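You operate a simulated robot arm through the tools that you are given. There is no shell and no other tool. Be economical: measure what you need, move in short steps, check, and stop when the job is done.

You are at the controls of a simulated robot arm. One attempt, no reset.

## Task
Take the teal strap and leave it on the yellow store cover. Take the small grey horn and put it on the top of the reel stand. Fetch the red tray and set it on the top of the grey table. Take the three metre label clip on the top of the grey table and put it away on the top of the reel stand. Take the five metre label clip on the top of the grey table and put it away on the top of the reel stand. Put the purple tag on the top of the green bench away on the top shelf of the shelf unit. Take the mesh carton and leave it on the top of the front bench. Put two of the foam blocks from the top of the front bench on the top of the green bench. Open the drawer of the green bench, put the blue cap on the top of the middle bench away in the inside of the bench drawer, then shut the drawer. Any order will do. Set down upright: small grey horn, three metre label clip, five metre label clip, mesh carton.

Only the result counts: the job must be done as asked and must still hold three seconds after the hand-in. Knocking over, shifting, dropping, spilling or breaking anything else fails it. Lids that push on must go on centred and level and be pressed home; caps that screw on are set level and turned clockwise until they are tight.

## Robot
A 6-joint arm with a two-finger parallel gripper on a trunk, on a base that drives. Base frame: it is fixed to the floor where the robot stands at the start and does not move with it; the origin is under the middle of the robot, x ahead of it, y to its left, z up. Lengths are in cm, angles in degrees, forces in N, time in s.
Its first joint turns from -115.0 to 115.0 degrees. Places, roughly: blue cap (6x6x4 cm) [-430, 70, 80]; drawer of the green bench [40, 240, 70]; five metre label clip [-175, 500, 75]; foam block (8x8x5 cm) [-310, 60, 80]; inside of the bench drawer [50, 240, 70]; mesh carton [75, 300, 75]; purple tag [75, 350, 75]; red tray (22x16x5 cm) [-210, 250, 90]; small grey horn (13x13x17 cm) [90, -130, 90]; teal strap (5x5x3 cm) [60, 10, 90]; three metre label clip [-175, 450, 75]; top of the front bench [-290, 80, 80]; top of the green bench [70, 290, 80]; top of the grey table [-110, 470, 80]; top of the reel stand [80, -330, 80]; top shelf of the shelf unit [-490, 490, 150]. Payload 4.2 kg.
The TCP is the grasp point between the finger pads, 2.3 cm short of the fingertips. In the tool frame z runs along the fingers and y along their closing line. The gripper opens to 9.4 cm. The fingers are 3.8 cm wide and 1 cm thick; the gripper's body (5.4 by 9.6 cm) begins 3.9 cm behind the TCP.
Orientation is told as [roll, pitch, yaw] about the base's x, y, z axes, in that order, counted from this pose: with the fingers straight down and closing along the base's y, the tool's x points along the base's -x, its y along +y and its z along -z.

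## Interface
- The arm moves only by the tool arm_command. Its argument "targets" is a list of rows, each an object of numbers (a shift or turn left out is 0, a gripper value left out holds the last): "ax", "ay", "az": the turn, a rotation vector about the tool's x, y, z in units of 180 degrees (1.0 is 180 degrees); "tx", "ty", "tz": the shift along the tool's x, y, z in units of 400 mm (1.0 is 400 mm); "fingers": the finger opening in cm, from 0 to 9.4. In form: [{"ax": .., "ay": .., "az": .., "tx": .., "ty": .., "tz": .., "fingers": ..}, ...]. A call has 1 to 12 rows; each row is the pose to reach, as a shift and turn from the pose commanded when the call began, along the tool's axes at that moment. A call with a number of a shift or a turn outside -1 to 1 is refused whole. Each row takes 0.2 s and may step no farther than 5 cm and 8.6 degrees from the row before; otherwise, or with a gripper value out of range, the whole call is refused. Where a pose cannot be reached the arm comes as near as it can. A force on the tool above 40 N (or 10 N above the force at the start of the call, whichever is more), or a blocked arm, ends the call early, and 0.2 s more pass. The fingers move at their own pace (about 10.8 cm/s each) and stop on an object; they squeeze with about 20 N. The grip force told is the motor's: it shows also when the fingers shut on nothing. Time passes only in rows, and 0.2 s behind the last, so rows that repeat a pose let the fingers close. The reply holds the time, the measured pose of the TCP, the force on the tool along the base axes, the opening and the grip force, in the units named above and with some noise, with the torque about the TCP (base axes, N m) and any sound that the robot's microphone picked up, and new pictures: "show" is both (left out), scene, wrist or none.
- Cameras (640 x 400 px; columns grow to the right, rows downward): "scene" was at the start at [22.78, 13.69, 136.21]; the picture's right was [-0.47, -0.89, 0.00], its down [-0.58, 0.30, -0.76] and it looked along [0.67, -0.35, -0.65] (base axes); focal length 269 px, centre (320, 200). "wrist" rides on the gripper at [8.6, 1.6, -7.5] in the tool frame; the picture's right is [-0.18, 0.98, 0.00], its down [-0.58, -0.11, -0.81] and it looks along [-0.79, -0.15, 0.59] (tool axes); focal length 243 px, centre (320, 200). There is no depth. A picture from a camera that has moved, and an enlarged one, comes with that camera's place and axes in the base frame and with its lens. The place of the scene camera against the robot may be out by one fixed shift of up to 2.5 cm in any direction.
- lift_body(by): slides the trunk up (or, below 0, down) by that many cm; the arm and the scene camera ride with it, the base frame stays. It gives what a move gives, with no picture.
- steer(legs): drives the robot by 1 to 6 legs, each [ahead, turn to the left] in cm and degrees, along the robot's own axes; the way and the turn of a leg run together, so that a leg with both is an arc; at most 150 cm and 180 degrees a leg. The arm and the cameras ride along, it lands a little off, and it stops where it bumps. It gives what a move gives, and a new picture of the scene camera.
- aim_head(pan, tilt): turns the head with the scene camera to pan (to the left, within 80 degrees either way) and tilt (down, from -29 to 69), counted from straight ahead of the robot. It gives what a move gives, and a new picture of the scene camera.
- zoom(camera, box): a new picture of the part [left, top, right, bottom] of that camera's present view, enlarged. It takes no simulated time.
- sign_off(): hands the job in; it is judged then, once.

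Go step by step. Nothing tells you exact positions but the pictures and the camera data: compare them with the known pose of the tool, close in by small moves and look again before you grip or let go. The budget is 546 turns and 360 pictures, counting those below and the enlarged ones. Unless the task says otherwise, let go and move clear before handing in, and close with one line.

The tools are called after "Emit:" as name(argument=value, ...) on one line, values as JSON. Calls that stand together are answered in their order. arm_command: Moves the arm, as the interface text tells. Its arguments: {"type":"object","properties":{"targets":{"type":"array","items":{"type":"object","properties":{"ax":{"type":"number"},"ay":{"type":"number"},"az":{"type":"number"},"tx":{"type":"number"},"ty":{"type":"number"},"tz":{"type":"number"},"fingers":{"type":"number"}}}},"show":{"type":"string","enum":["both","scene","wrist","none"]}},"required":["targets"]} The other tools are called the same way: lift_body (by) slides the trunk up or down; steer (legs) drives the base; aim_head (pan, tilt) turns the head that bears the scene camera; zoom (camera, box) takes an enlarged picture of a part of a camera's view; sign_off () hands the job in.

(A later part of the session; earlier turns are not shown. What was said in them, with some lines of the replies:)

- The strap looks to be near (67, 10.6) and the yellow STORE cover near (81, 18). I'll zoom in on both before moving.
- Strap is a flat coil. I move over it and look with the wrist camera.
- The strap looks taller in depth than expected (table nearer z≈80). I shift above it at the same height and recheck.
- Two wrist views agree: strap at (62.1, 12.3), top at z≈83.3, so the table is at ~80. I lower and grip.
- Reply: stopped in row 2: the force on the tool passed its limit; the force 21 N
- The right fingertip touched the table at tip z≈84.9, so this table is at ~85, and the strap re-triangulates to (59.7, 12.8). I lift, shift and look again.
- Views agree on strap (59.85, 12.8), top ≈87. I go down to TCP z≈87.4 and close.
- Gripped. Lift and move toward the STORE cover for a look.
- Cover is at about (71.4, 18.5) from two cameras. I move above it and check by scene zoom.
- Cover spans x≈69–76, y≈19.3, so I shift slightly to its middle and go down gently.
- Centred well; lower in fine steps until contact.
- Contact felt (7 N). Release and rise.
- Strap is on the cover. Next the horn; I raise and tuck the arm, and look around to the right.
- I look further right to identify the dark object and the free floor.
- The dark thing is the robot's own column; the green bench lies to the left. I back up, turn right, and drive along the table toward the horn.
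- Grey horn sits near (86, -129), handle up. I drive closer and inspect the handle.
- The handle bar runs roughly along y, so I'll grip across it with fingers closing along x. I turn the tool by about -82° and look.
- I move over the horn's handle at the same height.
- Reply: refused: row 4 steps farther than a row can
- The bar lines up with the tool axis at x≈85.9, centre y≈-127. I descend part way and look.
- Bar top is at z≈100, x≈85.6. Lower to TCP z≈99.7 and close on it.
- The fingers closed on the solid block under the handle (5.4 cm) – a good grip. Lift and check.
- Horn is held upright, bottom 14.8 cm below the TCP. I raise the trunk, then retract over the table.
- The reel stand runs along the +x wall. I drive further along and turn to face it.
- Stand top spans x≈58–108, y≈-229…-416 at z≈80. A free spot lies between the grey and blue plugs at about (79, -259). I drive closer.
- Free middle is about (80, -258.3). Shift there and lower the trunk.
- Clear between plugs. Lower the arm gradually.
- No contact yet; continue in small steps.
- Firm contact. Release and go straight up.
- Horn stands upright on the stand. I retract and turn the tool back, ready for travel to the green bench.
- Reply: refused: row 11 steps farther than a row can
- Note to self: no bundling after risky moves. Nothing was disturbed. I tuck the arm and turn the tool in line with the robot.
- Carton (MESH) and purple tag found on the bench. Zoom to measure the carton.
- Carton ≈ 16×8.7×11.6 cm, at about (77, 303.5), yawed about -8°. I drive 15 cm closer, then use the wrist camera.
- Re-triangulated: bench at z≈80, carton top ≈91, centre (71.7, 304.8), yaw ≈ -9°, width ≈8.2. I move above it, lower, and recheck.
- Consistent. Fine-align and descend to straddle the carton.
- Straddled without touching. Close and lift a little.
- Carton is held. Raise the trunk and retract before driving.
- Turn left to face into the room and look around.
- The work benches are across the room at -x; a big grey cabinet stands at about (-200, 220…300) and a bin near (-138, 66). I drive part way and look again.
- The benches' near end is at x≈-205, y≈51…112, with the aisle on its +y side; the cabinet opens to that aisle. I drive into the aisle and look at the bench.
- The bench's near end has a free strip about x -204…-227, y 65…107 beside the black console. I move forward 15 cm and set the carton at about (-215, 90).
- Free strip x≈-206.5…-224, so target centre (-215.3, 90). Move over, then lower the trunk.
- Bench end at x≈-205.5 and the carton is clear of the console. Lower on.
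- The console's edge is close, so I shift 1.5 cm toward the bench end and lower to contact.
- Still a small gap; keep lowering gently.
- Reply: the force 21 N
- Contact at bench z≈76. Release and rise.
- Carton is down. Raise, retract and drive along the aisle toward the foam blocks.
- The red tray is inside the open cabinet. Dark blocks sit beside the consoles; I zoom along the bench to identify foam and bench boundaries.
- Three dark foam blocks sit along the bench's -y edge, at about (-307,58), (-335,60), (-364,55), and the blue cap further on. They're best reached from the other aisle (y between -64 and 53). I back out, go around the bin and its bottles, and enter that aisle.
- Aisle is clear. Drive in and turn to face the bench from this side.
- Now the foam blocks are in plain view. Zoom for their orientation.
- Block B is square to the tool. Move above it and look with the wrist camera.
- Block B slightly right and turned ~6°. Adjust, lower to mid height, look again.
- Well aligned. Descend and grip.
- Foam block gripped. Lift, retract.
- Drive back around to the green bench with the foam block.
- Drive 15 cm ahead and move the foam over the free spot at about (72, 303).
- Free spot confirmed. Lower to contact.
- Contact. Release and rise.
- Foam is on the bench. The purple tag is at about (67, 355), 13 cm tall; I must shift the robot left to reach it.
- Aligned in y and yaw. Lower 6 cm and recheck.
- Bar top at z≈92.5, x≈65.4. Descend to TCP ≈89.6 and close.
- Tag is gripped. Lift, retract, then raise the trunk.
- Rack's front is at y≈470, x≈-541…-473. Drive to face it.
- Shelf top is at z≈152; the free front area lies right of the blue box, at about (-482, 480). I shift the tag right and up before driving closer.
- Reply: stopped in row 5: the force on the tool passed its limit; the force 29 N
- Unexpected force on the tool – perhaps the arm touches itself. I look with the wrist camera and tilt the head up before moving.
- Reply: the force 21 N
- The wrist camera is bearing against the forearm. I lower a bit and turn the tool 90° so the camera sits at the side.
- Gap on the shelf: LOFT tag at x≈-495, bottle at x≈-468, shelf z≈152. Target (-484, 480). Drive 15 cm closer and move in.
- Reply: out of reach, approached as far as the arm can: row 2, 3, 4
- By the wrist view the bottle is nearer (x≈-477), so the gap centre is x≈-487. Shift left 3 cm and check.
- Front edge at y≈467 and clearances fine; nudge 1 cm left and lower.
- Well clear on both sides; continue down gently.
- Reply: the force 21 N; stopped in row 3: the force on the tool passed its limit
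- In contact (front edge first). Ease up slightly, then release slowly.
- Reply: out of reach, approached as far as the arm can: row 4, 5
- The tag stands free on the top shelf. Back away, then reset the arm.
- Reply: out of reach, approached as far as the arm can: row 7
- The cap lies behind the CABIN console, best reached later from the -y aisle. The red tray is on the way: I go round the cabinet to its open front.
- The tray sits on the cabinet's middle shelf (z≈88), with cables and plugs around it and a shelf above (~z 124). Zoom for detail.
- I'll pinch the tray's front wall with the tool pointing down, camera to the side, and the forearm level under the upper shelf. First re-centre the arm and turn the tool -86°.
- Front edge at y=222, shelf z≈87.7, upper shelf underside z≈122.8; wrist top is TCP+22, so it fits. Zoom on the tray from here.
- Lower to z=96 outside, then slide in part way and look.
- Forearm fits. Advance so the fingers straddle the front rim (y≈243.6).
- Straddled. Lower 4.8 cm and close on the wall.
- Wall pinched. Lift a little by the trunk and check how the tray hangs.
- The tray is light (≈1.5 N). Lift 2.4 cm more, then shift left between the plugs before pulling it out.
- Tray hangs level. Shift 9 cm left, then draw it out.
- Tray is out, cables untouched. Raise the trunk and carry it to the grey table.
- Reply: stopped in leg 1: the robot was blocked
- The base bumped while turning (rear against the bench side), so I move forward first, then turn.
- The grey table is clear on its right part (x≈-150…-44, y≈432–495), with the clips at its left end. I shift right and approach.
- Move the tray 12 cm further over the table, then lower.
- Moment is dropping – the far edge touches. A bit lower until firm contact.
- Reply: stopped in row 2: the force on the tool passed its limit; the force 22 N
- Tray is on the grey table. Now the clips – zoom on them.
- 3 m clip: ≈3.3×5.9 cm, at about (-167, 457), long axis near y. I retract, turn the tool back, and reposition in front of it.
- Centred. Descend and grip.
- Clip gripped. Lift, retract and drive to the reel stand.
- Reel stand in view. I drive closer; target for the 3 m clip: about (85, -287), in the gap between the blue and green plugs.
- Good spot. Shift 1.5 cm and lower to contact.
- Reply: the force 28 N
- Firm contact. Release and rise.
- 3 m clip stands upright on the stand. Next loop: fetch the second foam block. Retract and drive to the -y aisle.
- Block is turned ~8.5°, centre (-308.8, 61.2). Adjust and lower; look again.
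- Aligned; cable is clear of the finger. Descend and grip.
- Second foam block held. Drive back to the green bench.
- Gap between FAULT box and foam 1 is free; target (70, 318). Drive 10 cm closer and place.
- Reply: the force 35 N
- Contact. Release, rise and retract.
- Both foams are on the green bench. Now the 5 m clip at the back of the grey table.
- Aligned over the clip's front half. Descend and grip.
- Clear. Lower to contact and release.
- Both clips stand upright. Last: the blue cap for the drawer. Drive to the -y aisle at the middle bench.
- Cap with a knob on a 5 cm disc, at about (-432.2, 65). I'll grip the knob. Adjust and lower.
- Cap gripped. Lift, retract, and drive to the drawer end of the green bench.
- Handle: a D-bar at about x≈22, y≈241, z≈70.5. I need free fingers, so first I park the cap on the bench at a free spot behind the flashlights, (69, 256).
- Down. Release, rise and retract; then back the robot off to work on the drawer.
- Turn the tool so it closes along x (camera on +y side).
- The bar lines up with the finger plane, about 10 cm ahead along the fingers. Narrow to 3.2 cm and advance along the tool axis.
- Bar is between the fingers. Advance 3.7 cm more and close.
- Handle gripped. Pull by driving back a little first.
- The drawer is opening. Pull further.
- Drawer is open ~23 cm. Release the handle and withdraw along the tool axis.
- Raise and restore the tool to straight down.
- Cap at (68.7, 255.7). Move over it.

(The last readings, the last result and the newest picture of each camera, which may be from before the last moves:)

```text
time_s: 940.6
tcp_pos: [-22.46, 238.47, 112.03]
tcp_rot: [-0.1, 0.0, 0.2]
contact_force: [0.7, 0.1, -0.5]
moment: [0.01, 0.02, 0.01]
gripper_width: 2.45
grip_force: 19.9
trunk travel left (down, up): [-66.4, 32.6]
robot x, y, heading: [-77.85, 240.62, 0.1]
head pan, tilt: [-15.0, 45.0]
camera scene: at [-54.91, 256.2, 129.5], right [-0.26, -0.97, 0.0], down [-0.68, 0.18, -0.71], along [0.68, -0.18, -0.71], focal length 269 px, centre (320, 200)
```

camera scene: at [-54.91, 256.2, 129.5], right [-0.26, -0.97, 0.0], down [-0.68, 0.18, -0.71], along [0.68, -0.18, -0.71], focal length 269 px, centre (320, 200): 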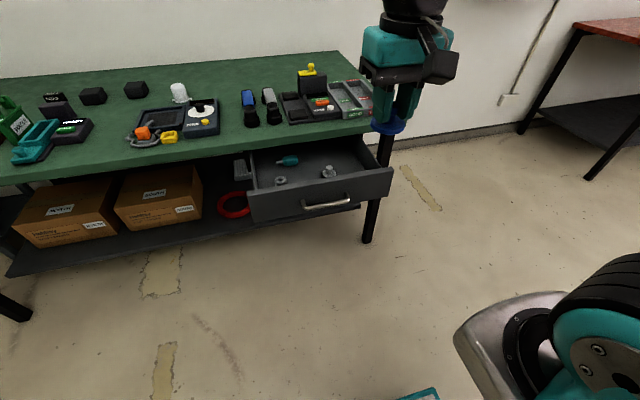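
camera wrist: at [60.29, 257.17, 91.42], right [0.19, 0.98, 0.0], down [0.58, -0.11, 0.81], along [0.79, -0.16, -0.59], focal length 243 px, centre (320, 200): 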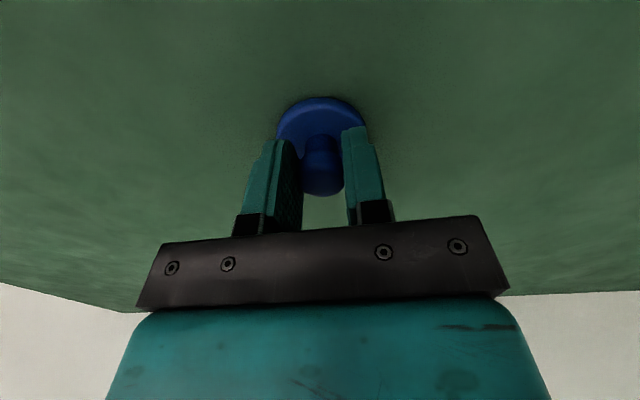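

Free spot inside the drawer: about (14, 244), between nut and bolt. Drive 14 cm closer and turn the tool so the camera clears the drawer front.

Emit:
steer(legs=[[14, 0]])

Emit:
arm_command(targets=[{"az": 0.045, "tx": -0.02}, {"az": 0.09, "tx": -0.04}, {"az": 0.135, "tx": -0.06}, {"az": 0.18, "tx": -0.08}, {"az": 0.225, "tx": -0.1}, {"az": 0.27, "tx": -0.12}, {"az": 0.315, "tx": -0.14}, {"az": 0.36, "tx": -0.16}, {"az": 0.405, "tx": -0.18}, {"az": 0.45, "tx": -0.2}, {"az": 0.495, "tx": -0.22}, {"az": 0.5, "tx": -0.24}], show="scene")

Emit:
zoom(camera="scene", box=[220, 120, 420, 245])

```text
time_s: 941.9
tcp_pos: [-8.41, 238.62, 112.05]
tcp_rot: [-0.1, 0.0, 0.2]
contact_force: [0.3, 0.9, 0.2]
moment: [-0.02, 0.02, -0.03]
gripper_width: 2.44
grip_force: 20.4
trunk travel left (down, up): [-66.4, 32.6]
robot x, y, heading: [-64.01, 240.88, -0.3]
head pan, tilt: [-15.0, 45.0]
camera scene: at [-40.83, 256.21, 129.5], right [-0.26, -0.97, 0.0], down [-0.68, 0.18, -0.71], along [0.68, -0.18, -0.71], focal length 269 px, centre (320, 200)
```

scene: 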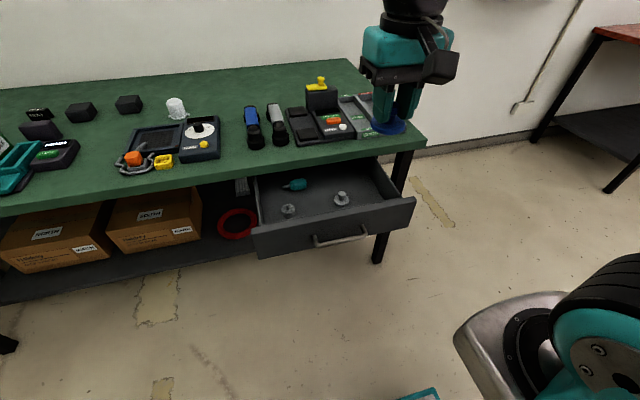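

```text
time_s: 944.5
tcp_pos: [1.15, 238.6, 111.97]
tcp_rot: [0.0, 0.0, -89.9]
contact_force: [-0.7, 0.1, 0.2]
moment: [0.0, -0.02, 0.02]
gripper_width: 2.41
grip_force: 20.2
trunk travel left (down, up): [-66.4, 32.6]
robot x, y, heading: [-63.77, 240.8, 0.1]
head pan, tilt: [-15.0, 45.0]
camera scene: at [-40.85, 256.21, 129.5], right [-0.26, -0.97, 0.0], down [-0.68, 0.18, -0.71], along [0.68, -0.18, -0.71], focal length 269 px, centre (320, 200)
```

scene: 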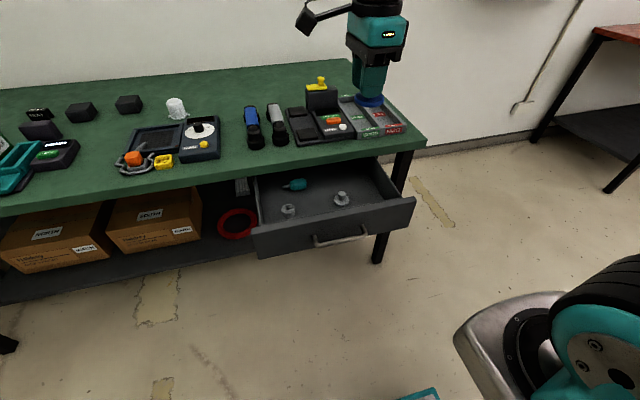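

```text
3.20 times, centred on (320, 182) of scene
camera zoom: at [-40.85, 256.21, 129.5], right [-0.26, -0.97, 0.0], down [-0.68, 0.18, -0.71], along [0.68, -0.18, -0.71], focal length 862 px, centre (320, 256)
```

zoom: 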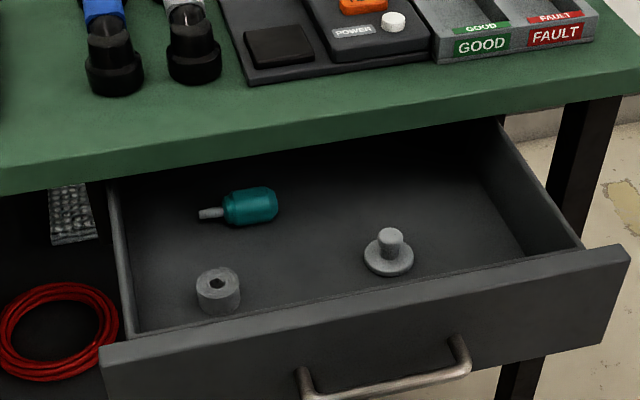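

Emit:
arm_command(targets=[{"tx": 0.04, "ty": 0.1}, {"tx": 0.09, "ty": 0.2}, {"tx": 0.135, "ty": 0.31}, {"tx": 0.135, "ty": 0.31, "tz": 0.12}, {"tx": 0.135, "ty": 0.31, "tz": 0.24}, {"tx": 0.135, "ty": 0.31, "tz": 0.36}, {"tx": 0.135, "ty": 0.31, "tz": 0.48}, {"tx": 0.135, "ty": 0.31, "tz": 0.6}, {"tx": 0.135, "ty": 0.31, "tz": 0.6}])

Emit:
zoom(camera="scene", box=[220, 120, 420, 245])

```text
time_s: 946.5
tcp_pos: [13.43, 243.91, 87.91]
tcp_rot: [-0.1, -0.2, -89.8]
contact_force: [-0.8, 0.5, -1.2]
moment: [-0.01, -0.02, -0.02]
gripper_width: 2.44
grip_force: 19.8
trunk travel left (down, up): [-66.4, 32.6]
robot x, y, heading: [-63.99, 240.55, -0.1]
head pan, tilt: [-15.0, 45.0]
camera scene: at [-40.85, 256.21, 129.5], right [-0.26, -0.97, 0.0], down [-0.68, 0.18, -0.71], along [0.68, -0.18, -0.71], focal length 269 px, centre (320, 200)
camera wrist: at [15.21, 252.55, 95.32], right [0.98, -0.18, 0.0], down [-0.11, -0.58, 0.81], along [-0.15, -0.79, -0.59], focal length 243 px, centre (320, 200)
```

scene: 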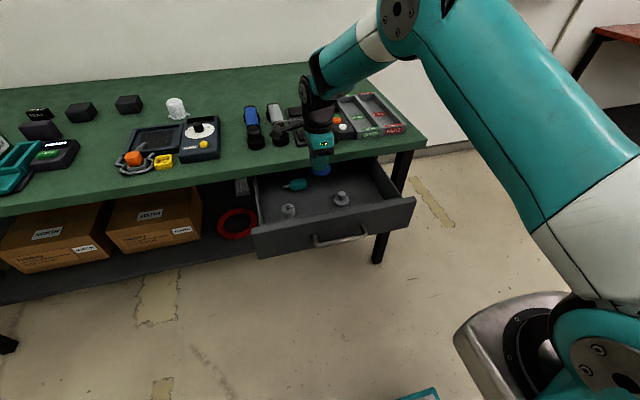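
wrist: 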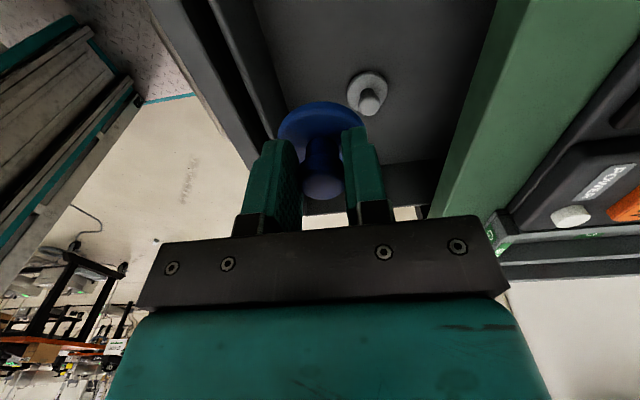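

```text
3.20 times, centred on (320, 182) of scene
camera zoom: at [-40.85, 256.21, 129.5], right [-0.26, -0.97, 0.0], down [-0.68, 0.18, -0.71], along [0.68, -0.18, -0.71], focal length 862 px, centre (320, 256)
```

zoom: 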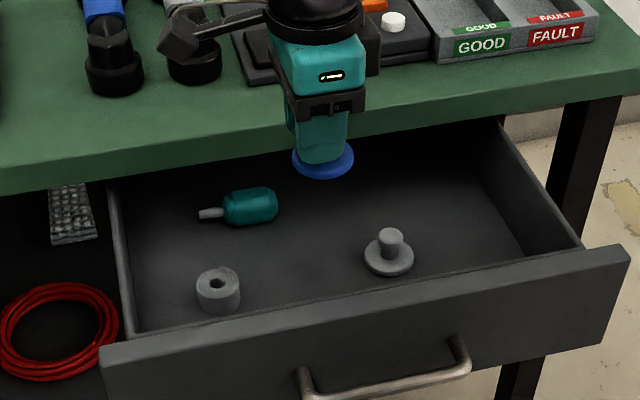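

Position is good (bolt 10 cm away, drawer front wall clear). Lower into the drawer.

Emit:
arm_command(targets=[{"tz": 0.1}, {"tz": 0.2}, {"tz": 0.3}, {"tz": 0.36}, {"tz": 0.36}], show="wrist")

Emit:
zoom(camera="scene", box=[220, 120, 420, 245])

```text
time_s: 947.7
tcp_pos: [13.6, 244.02, 73.48]
tcp_rot: [-0.1, -0.1, -89.8]
contact_force: [-0.6, 0.2, -0.4]
moment: [0.03, -0.02, -0.01]
gripper_width: 2.41
grip_force: 19.5
trunk travel left (down, up): [-66.4, 32.6]
robot x, y, heading: [-64.0, 240.74, 0.0]
head pan, tilt: [-15.0, 45.0]
camera wrist: at [15.15, 252.61, 80.95], right [0.98, -0.18, 0.0], down [-0.11, -0.58, 0.81], along [-0.15, -0.79, -0.59], focal length 243 px, centre (320, 200)
```

wrist: 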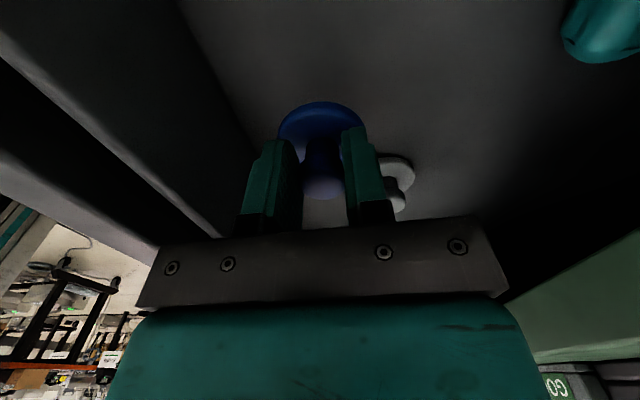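

```text
3.20 times, centred on (320, 182) of scene
camera zoom: at [-40.84, 256.21, 129.5], right [-0.26, -0.97, 0.0], down [-0.68, 0.18, -0.71], along [0.68, -0.18, -0.71], focal length 862 px, centre (320, 256)
```

zoom: 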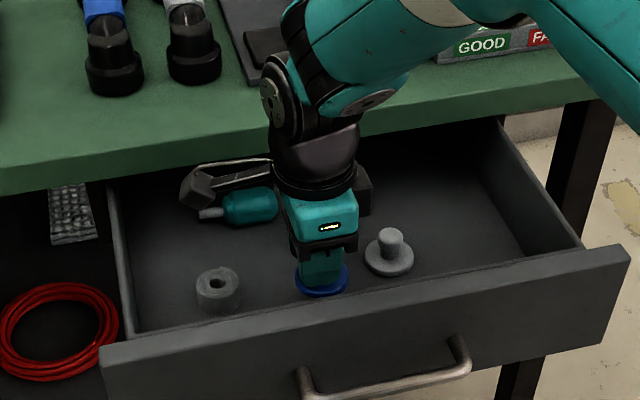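

Emit:
arm_command(targets=[{"tz": 0.02}, {"tz": 0.04}, {"tz": 0.055}, {"tz": 0.07}], show="none")

Emit:
arm_command(targets=[{"tz": 0.01}, {"tz": 0.02}, {"tz": 0.03}], show="none")

```text
time_s: 948.7
tcp_pos: [13.68, 243.95, 70.7]
tcp_rot: [0.1, -0.1, -89.9]
contact_force: [-0.7, -0.3, 0.4]
moment: [0.03, 0.0, -0.03]
gripper_width: 2.43
grip_force: 20.9
trunk travel left (down, up): [-66.4, 32.6]
robot x, y, heading: [-64.12, 240.91, 0.0]
head pan, tilt: [-15.0, 45.0]
```

```text
time_s: 949.5
tcp_pos: [13.57, 243.89, 69.75]
tcp_rot: [0.2, -0.1, -89.8]
contact_force: [-1.1, -0.5, 9.1]
moment: [-0.03, 0.06, -0.01]
gripper_width: 2.42
grip_force: 19.9
trunk travel left (down, up): [-66.4, 32.6]
robot x, y, heading: [-64.12, 241.13, 0.1]
head pan, tilt: [-15.0, 45.0]
```

Contact with the drawer floor. Release and go straight up.

Emit:
arm_command(targets=[{"fingers": 5}, {"fingers": 5}, {"fingers": 5}, {"tz": -0.08}, {"tz": -0.2}, {"tz": -0.32}, {"tz": -0.44}, {"tz": -0.56}, {"tz": -0.66}, {"tz": -0.74, "ty": -0.08}, {"tz": -0.8, "ty": -0.17}, {"tz": -0.8, "ty": -0.29}], show="scene")

Emit:
zoom(camera="scene", box=[220, 120, 420, 245])

```text
time_s: 952.1
tcp_pos: [1.93, 243.97, 101.65]
tcp_rot: [-0.1, -0.1, -89.9]
contact_force: [0.9, 0.0, -1.0]
moment: [0.01, -0.02, 0.01]
gripper_width: 5.01
grip_force: 0.0
trunk travel left (down, up): [-66.4, 32.6]
robot x, y, heading: [-64.11, 240.77, -0.1]
head pan, tilt: [-15.0, 45.0]
camera scene: at [-40.78, 256.21, 129.48], right [-0.26, -0.97, 0.0], down [-0.68, 0.18, -0.71], along [0.68, -0.18, -0.71], focal length 269 px, centre (320, 200)
```

scene: 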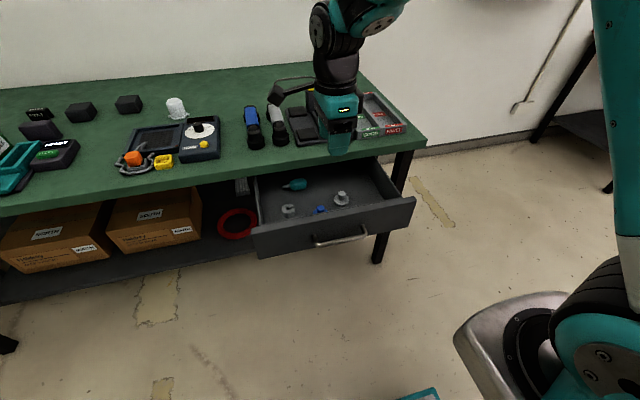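

```text
3.20 times, centred on (320, 182) of scene
camera zoom: at [-40.78, 256.21, 129.48], right [-0.26, -0.97, 0.0], down [-0.68, 0.18, -0.71], along [0.68, -0.18, -0.71], focal length 862 px, centre (320, 256)
```

zoom: 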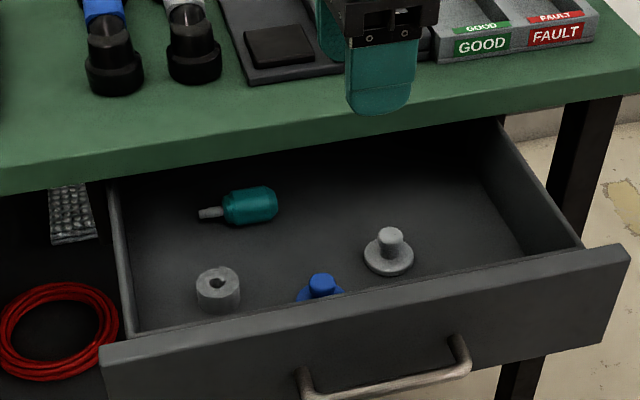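

The cap lies in the drawer. Now shut it: back off, re-tilt the tool and re-grip the handle the same way.

Emit:
steer(legs=[[-12.5, 0]])

Emit:
arm_command(targets=[{"ax": -0.045, "tx": -0.02, "fingers": 3.2}, {"ax": -0.09, "tx": -0.04}, {"ax": -0.135, "tx": -0.07}, {"ax": -0.18, "tx": -0.07}, {"ax": -0.225, "tx": -0.07}, {"ax": -0.2495, "tx": -0.07}, {"ax": -0.2495, "tx": -0.07}], show="none")

```text
time_s: 953.4
tcp_pos: [-10.47, 243.99, 101.51]
tcp_rot: [0.0, -0.1, -89.8]
contact_force: [1.0, -0.5, -0.4]
moment: [0.03, 0.01, -0.01]
gripper_width: 4.99
grip_force: 0.0
trunk travel left (down, up): [-66.4, 32.6]
robot x, y, heading: [-77.02, 240.97, 0.0]
head pan, tilt: [-15.0, 45.0]
camera scene: at [-53.5, 256.23, 129.5], right [-0.26, -0.97, 0.0], down [-0.68, 0.18, -0.71], along [0.68, -0.18, -0.71], focal length 269 px, centre (320, 200)
```

scene: 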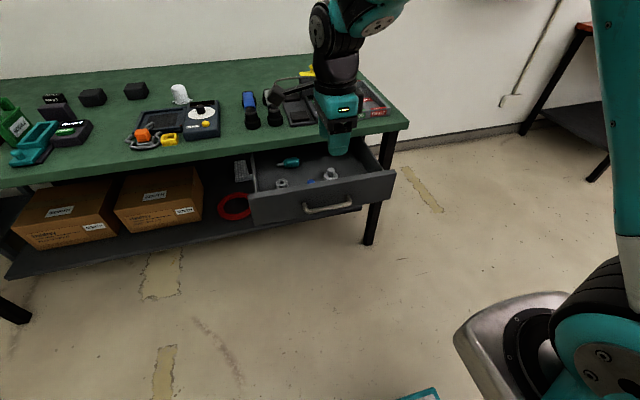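

```text
time_s: 955.0
tcp_pos: [-10.58, 241.32, 101.6]
tcp_rot: [45.0, -0.1, -89.7]
contact_force: [0.6, 0.1, 0.5]
moment: [-0.01, 0.02, -0.05]
gripper_width: 3.22
grip_force: 0.0
trunk travel left (down, up): [-66.4, 32.6]
robot x, y, heading: [-76.35, 240.66, -0.1]
head pan, tilt: [-15.0, 45.0]
```

Emit:
arm_command(targets=[{"ty": -0.075, "tz": 0.064}, {"ty": -0.15, "tz": 0.128}, {"ty": -0.225, "tz": 0.192}, {"ty": -0.3, "tz": 0.256}, {"ty": -0.373, "tz": 0.32}, {"ty": -0.373, "tz": 0.32}], show="wrist")

```text
time_s: 956.4
tcp_pos: [-12.05, 241.05, 81.77]
tcp_rot: [45.0, -0.1, -89.6]
contact_force: [0.3, -0.5, -0.4]
moment: [-0.02, 0.0, -0.01]
gripper_width: 3.21
grip_force: 0.0
trunk travel left (down, up): [-66.4, 32.6]
robot x, y, heading: [-76.71, 240.56, -0.0]
head pan, tilt: [-15.0, 45.0]
camera wrist: at [-16.25, 249.71, 88.27], right [0.7, -0.18, 0.69], down [-0.64, -0.58, 0.49], along [0.32, -0.79, -0.52], focal length 243 px, centre (320, 200)
```

wrist: 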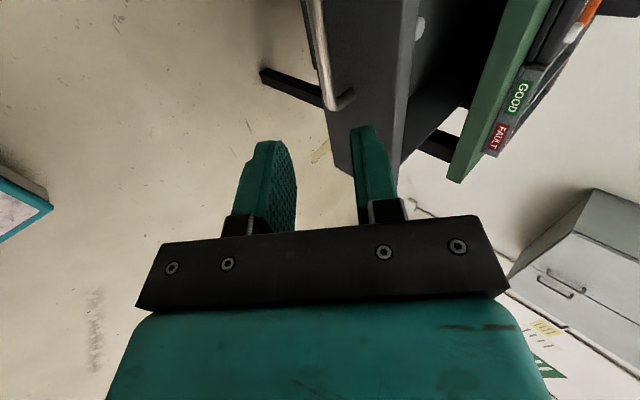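

Emit:
arm_command(targets=[{"tz": 0.1}, {"tz": 0.2}, {"tz": 0.3}, {"tz": 0.36}, {"tz": 0.4}, {"tz": 0.418}, {"tz": 0.418, "fingers": 0.3}, {"tz": 0.418, "fingers": 0.3}, {"tz": 0.418, "fingers": 0.3}, {"tz": 0.418, "fingers": 0.3}], show="wrist")

```text
time_s: 958.5
tcp_pos: [-0.38, 241.16, 70.06]
tcp_rot: [45.0, -0.1, -89.8]
contact_force: [-0.8, 0.2, -5.2]
moment: [1.09, 0.02, -0.59]
gripper_width: 1.37
grip_force: 45.1
trunk travel left (down, up): [-66.4, 32.6]
robot x, y, heading: [-77.0, 240.45, -0.1]
head pan, tilt: [-15.0, 45.0]
camera wrist: at [-4.41, 249.76, 76.48], right [0.7, -0.18, 0.69], down [-0.64, -0.58, 0.5], along [0.32, -0.79, -0.52], focal length 243 px, centre (320, 200)
```

wrist: 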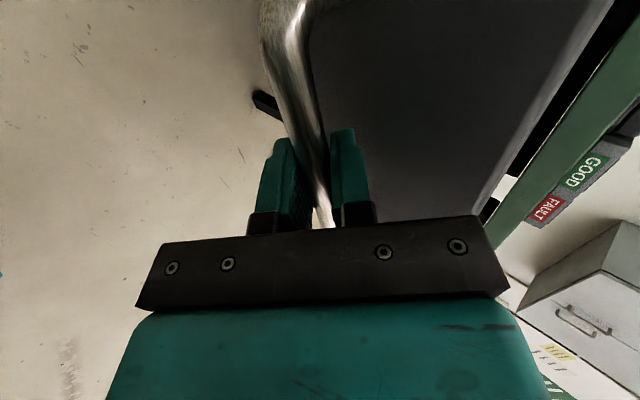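

Handle gripped. Push the drawer in by driving forward.

Emit:
steer(legs=[[12, 0], [10, 0]])

```text
time_s: 960.5
tcp_pos: [21.66, 241.14, 69.99]
tcp_rot: [44.9, -0.1, -89.8]
contact_force: [-0.1, 8.8, -12.1]
moment: [1.14, -0.01, -0.46]
gripper_width: 1.35
grip_force: 45.0
trunk travel left (down, up): [-66.4, 32.6]
robot x, y, heading: [-54.67, 241.11, -0.1]
head pan, tilt: [-15.0, 45.0]
camera scene: at [-31.41, 256.24, 129.48], right [-0.26, -0.97, 0.0], down [-0.68, 0.18, -0.71], along [0.68, -0.18, -0.71], focal length 269 px, centre (320, 200)
```

scene: 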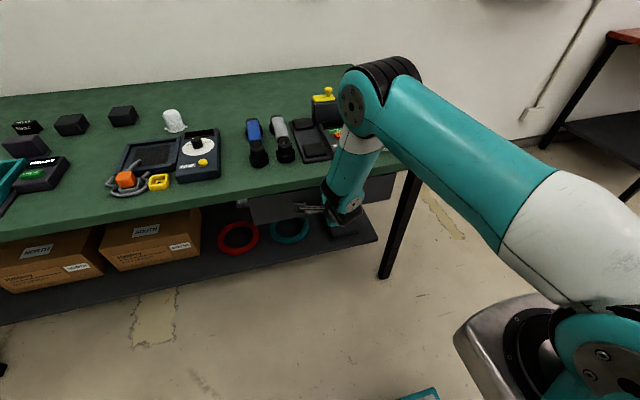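

1.3 cm to go; push gently with the arm until it seats.

Emit:
arm_command(targets=[{"ty": 0.009, "tz": 0.009}, {"ty": 0.018, "tz": 0.018}, {"ty": 0.023, "tz": 0.023}, {"ty": 0.028, "tz": 0.028}, {"ty": 0.033, "tz": 0.033}], show="none")

```text
time_s: 961.4
tcp_pos: [22.68, 241.07, 70.13]
tcp_rot: [44.3, -0.2, -89.8]
contact_force: [-19.5, -0.2, 19.7]
moment: [0.45, 0.06, -0.63]
gripper_width: 1.35
grip_force: 44.4
trunk travel left (down, up): [-66.4, 32.6]
robot x, y, heading: [-54.77, 240.33, 0.1]
head pan, tilt: [-15.0, 45.0]
stopped in row 4: the force on the tool passed its limit (the readings are from after the stop); the commanded pose is now the measured one
```

Emit:
arm_command(targets=[{"ty": 0.006, "tz": 0.006}, {"ty": 0.01, "tz": 0.01}], show="none")

Emit:
zoom(camera="scene", box=[220, 150, 420, 275])

```text
time_s: 961.8
tcp_pos: [22.74, 241.05, 70.15]
tcp_rot: [44.4, -0.1, -89.9]
contact_force: [-22.4, -0.9, 23.8]
moment: [0.38, 0.05, -0.55]
gripper_width: 1.37
grip_force: 45.2
trunk travel left (down, up): [-66.4, 32.6]
robot x, y, heading: [-54.57, 240.43, 0.1]
head pan, tilt: [-15.0, 45.0]
stopped in row 1: the force on the tool passed its limit (the readings are from after the stop); the commanded pose is now the measured one
```

```text
3.20 times, centred on (320, 212) of scene
camera zoom: at [-31.69, 256.2, 129.55], right [-0.26, -0.97, 0.0], down [-0.68, 0.18, -0.71], along [0.68, -0.18, -0.71], focal length 862 px, centre (320, 160)
```

zoom: 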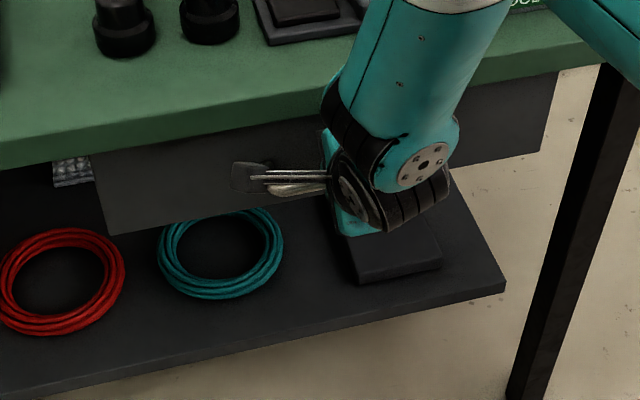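

Seated. Release and withdraw along the tool axis, then compare with the original closed view.

Emit:
arm_command(targets=[{"fingers": 3.2}, {"fingers": 3.2}, {"fingers": 3.2}, {"tz": -0.08}, {"tz": -0.18}, {"tz": -0.3}, {"tz": -0.42}, {"tz": -0.5, "ty": 0.08}, {"tz": -0.58, "ty": 0.16}, {"tz": -0.66, "ty": 0.24}, {"tz": -0.74, "ty": 0.32}, {"tz": -0.82, "ty": 0.4}], show="none")

Emit:
aim_head(pan=-15, tilt=55)

Emit:
zoom(camera="scene", box=[220, 80, 420, 205])

```text
time_s: 964.4
tcp_pos: [11.34, 241.03, 104.72]
tcp_rot: [44.2, -0.1, -89.8]
contact_force: [0.0, 0.0, -0.5]
moment: [0.02, 0.01, -0.03]
gripper_width: 3.17
grip_force: 0.0
trunk travel left (down, up): [-66.4, 32.6]
robot x, y, heading: [-54.47, 241.19, -0.0]
head pan, tilt: [-15.0, 45.0]
```

```text
time_s: 965.1
tcp_pos: [11.42, 241.08, 104.5]
tcp_rot: [44.2, 0.0, -89.8]
contact_force: [-0.5, 0.2, -0.1]
moment: [0.0, 0.01, -0.01]
gripper_width: 3.21
grip_force: 0.0
trunk travel left (down, up): [-66.4, 32.6]
robot x, y, heading: [-54.41, 240.86, 0.1]
head pan, tilt: [-15.0, 55.0]
camera scene: at [-32.4, 256.45, 128.16], right [-0.26, -0.97, 0.0], down [-0.79, 0.21, -0.57], along [0.55, -0.15, -0.82], focal length 269 px, centre (320, 200)
```

scene: 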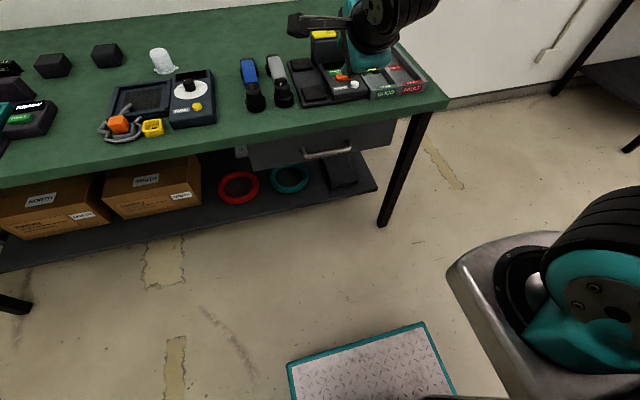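

```text
3.20 times, centred on (320, 142) of scene
camera zoom: at [-32.4, 256.45, 128.16], right [-0.26, -0.97, 0.0], down [-0.79, 0.21, -0.57], along [0.55, -0.15, -0.82], focal length 862 px, centre (320, 384)
```

zoom: 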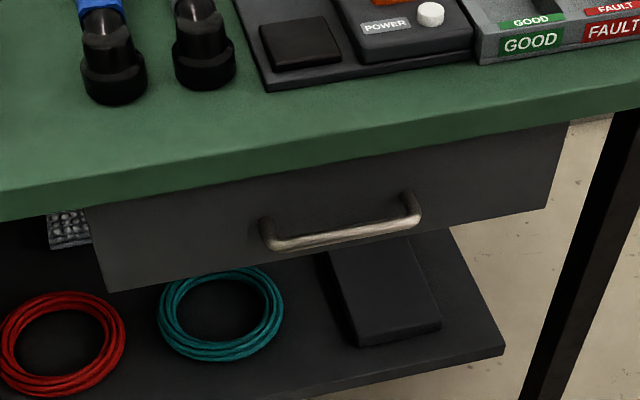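

Drawer is fully shut, matching the original view. Back off to stand clear, then hand in.

Emit:
steer(legs=[[-25, 0]])

```text
time_s: 966.9
tcp_pos: [-13.66, 241.02, 104.61]
tcp_rot: [44.2, -0.1, -89.8]
contact_force: [-0.6, 0.0, 0.4]
moment: [-0.01, 0.0, 0.0]
gripper_width: 3.18
grip_force: 0.1
trunk travel left (down, up): [-66.4, 32.6]
robot x, y, heading: [-80.02, 240.75, 0.2]
head pan, tilt: [-15.0, 55.0]
camera scene: at [-57.51, 256.47, 128.16], right [-0.26, -0.97, 0.0], down [-0.79, 0.21, -0.57], along [0.55, -0.15, -0.82], focal length 269 px, centre (320, 200)
```

scene: 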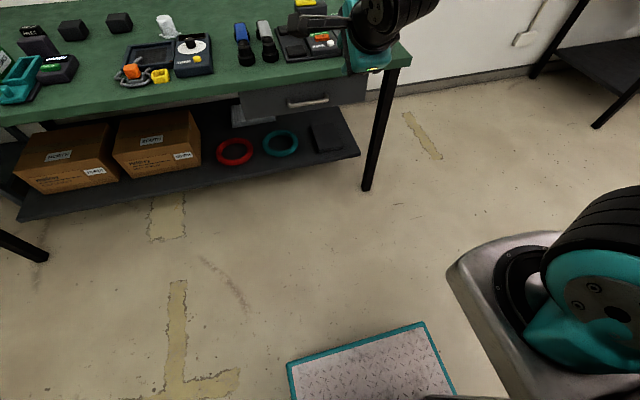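

All the tasks are done and the robot stands clear, so I hand in.

Emit:
sign_off()

```text
The job is handed in.
```

I carried out every part of the job and handed it in. The robot bumped something once while turning near the front bench, and a later view showed the carton still upright and nothing knocked over nearby.
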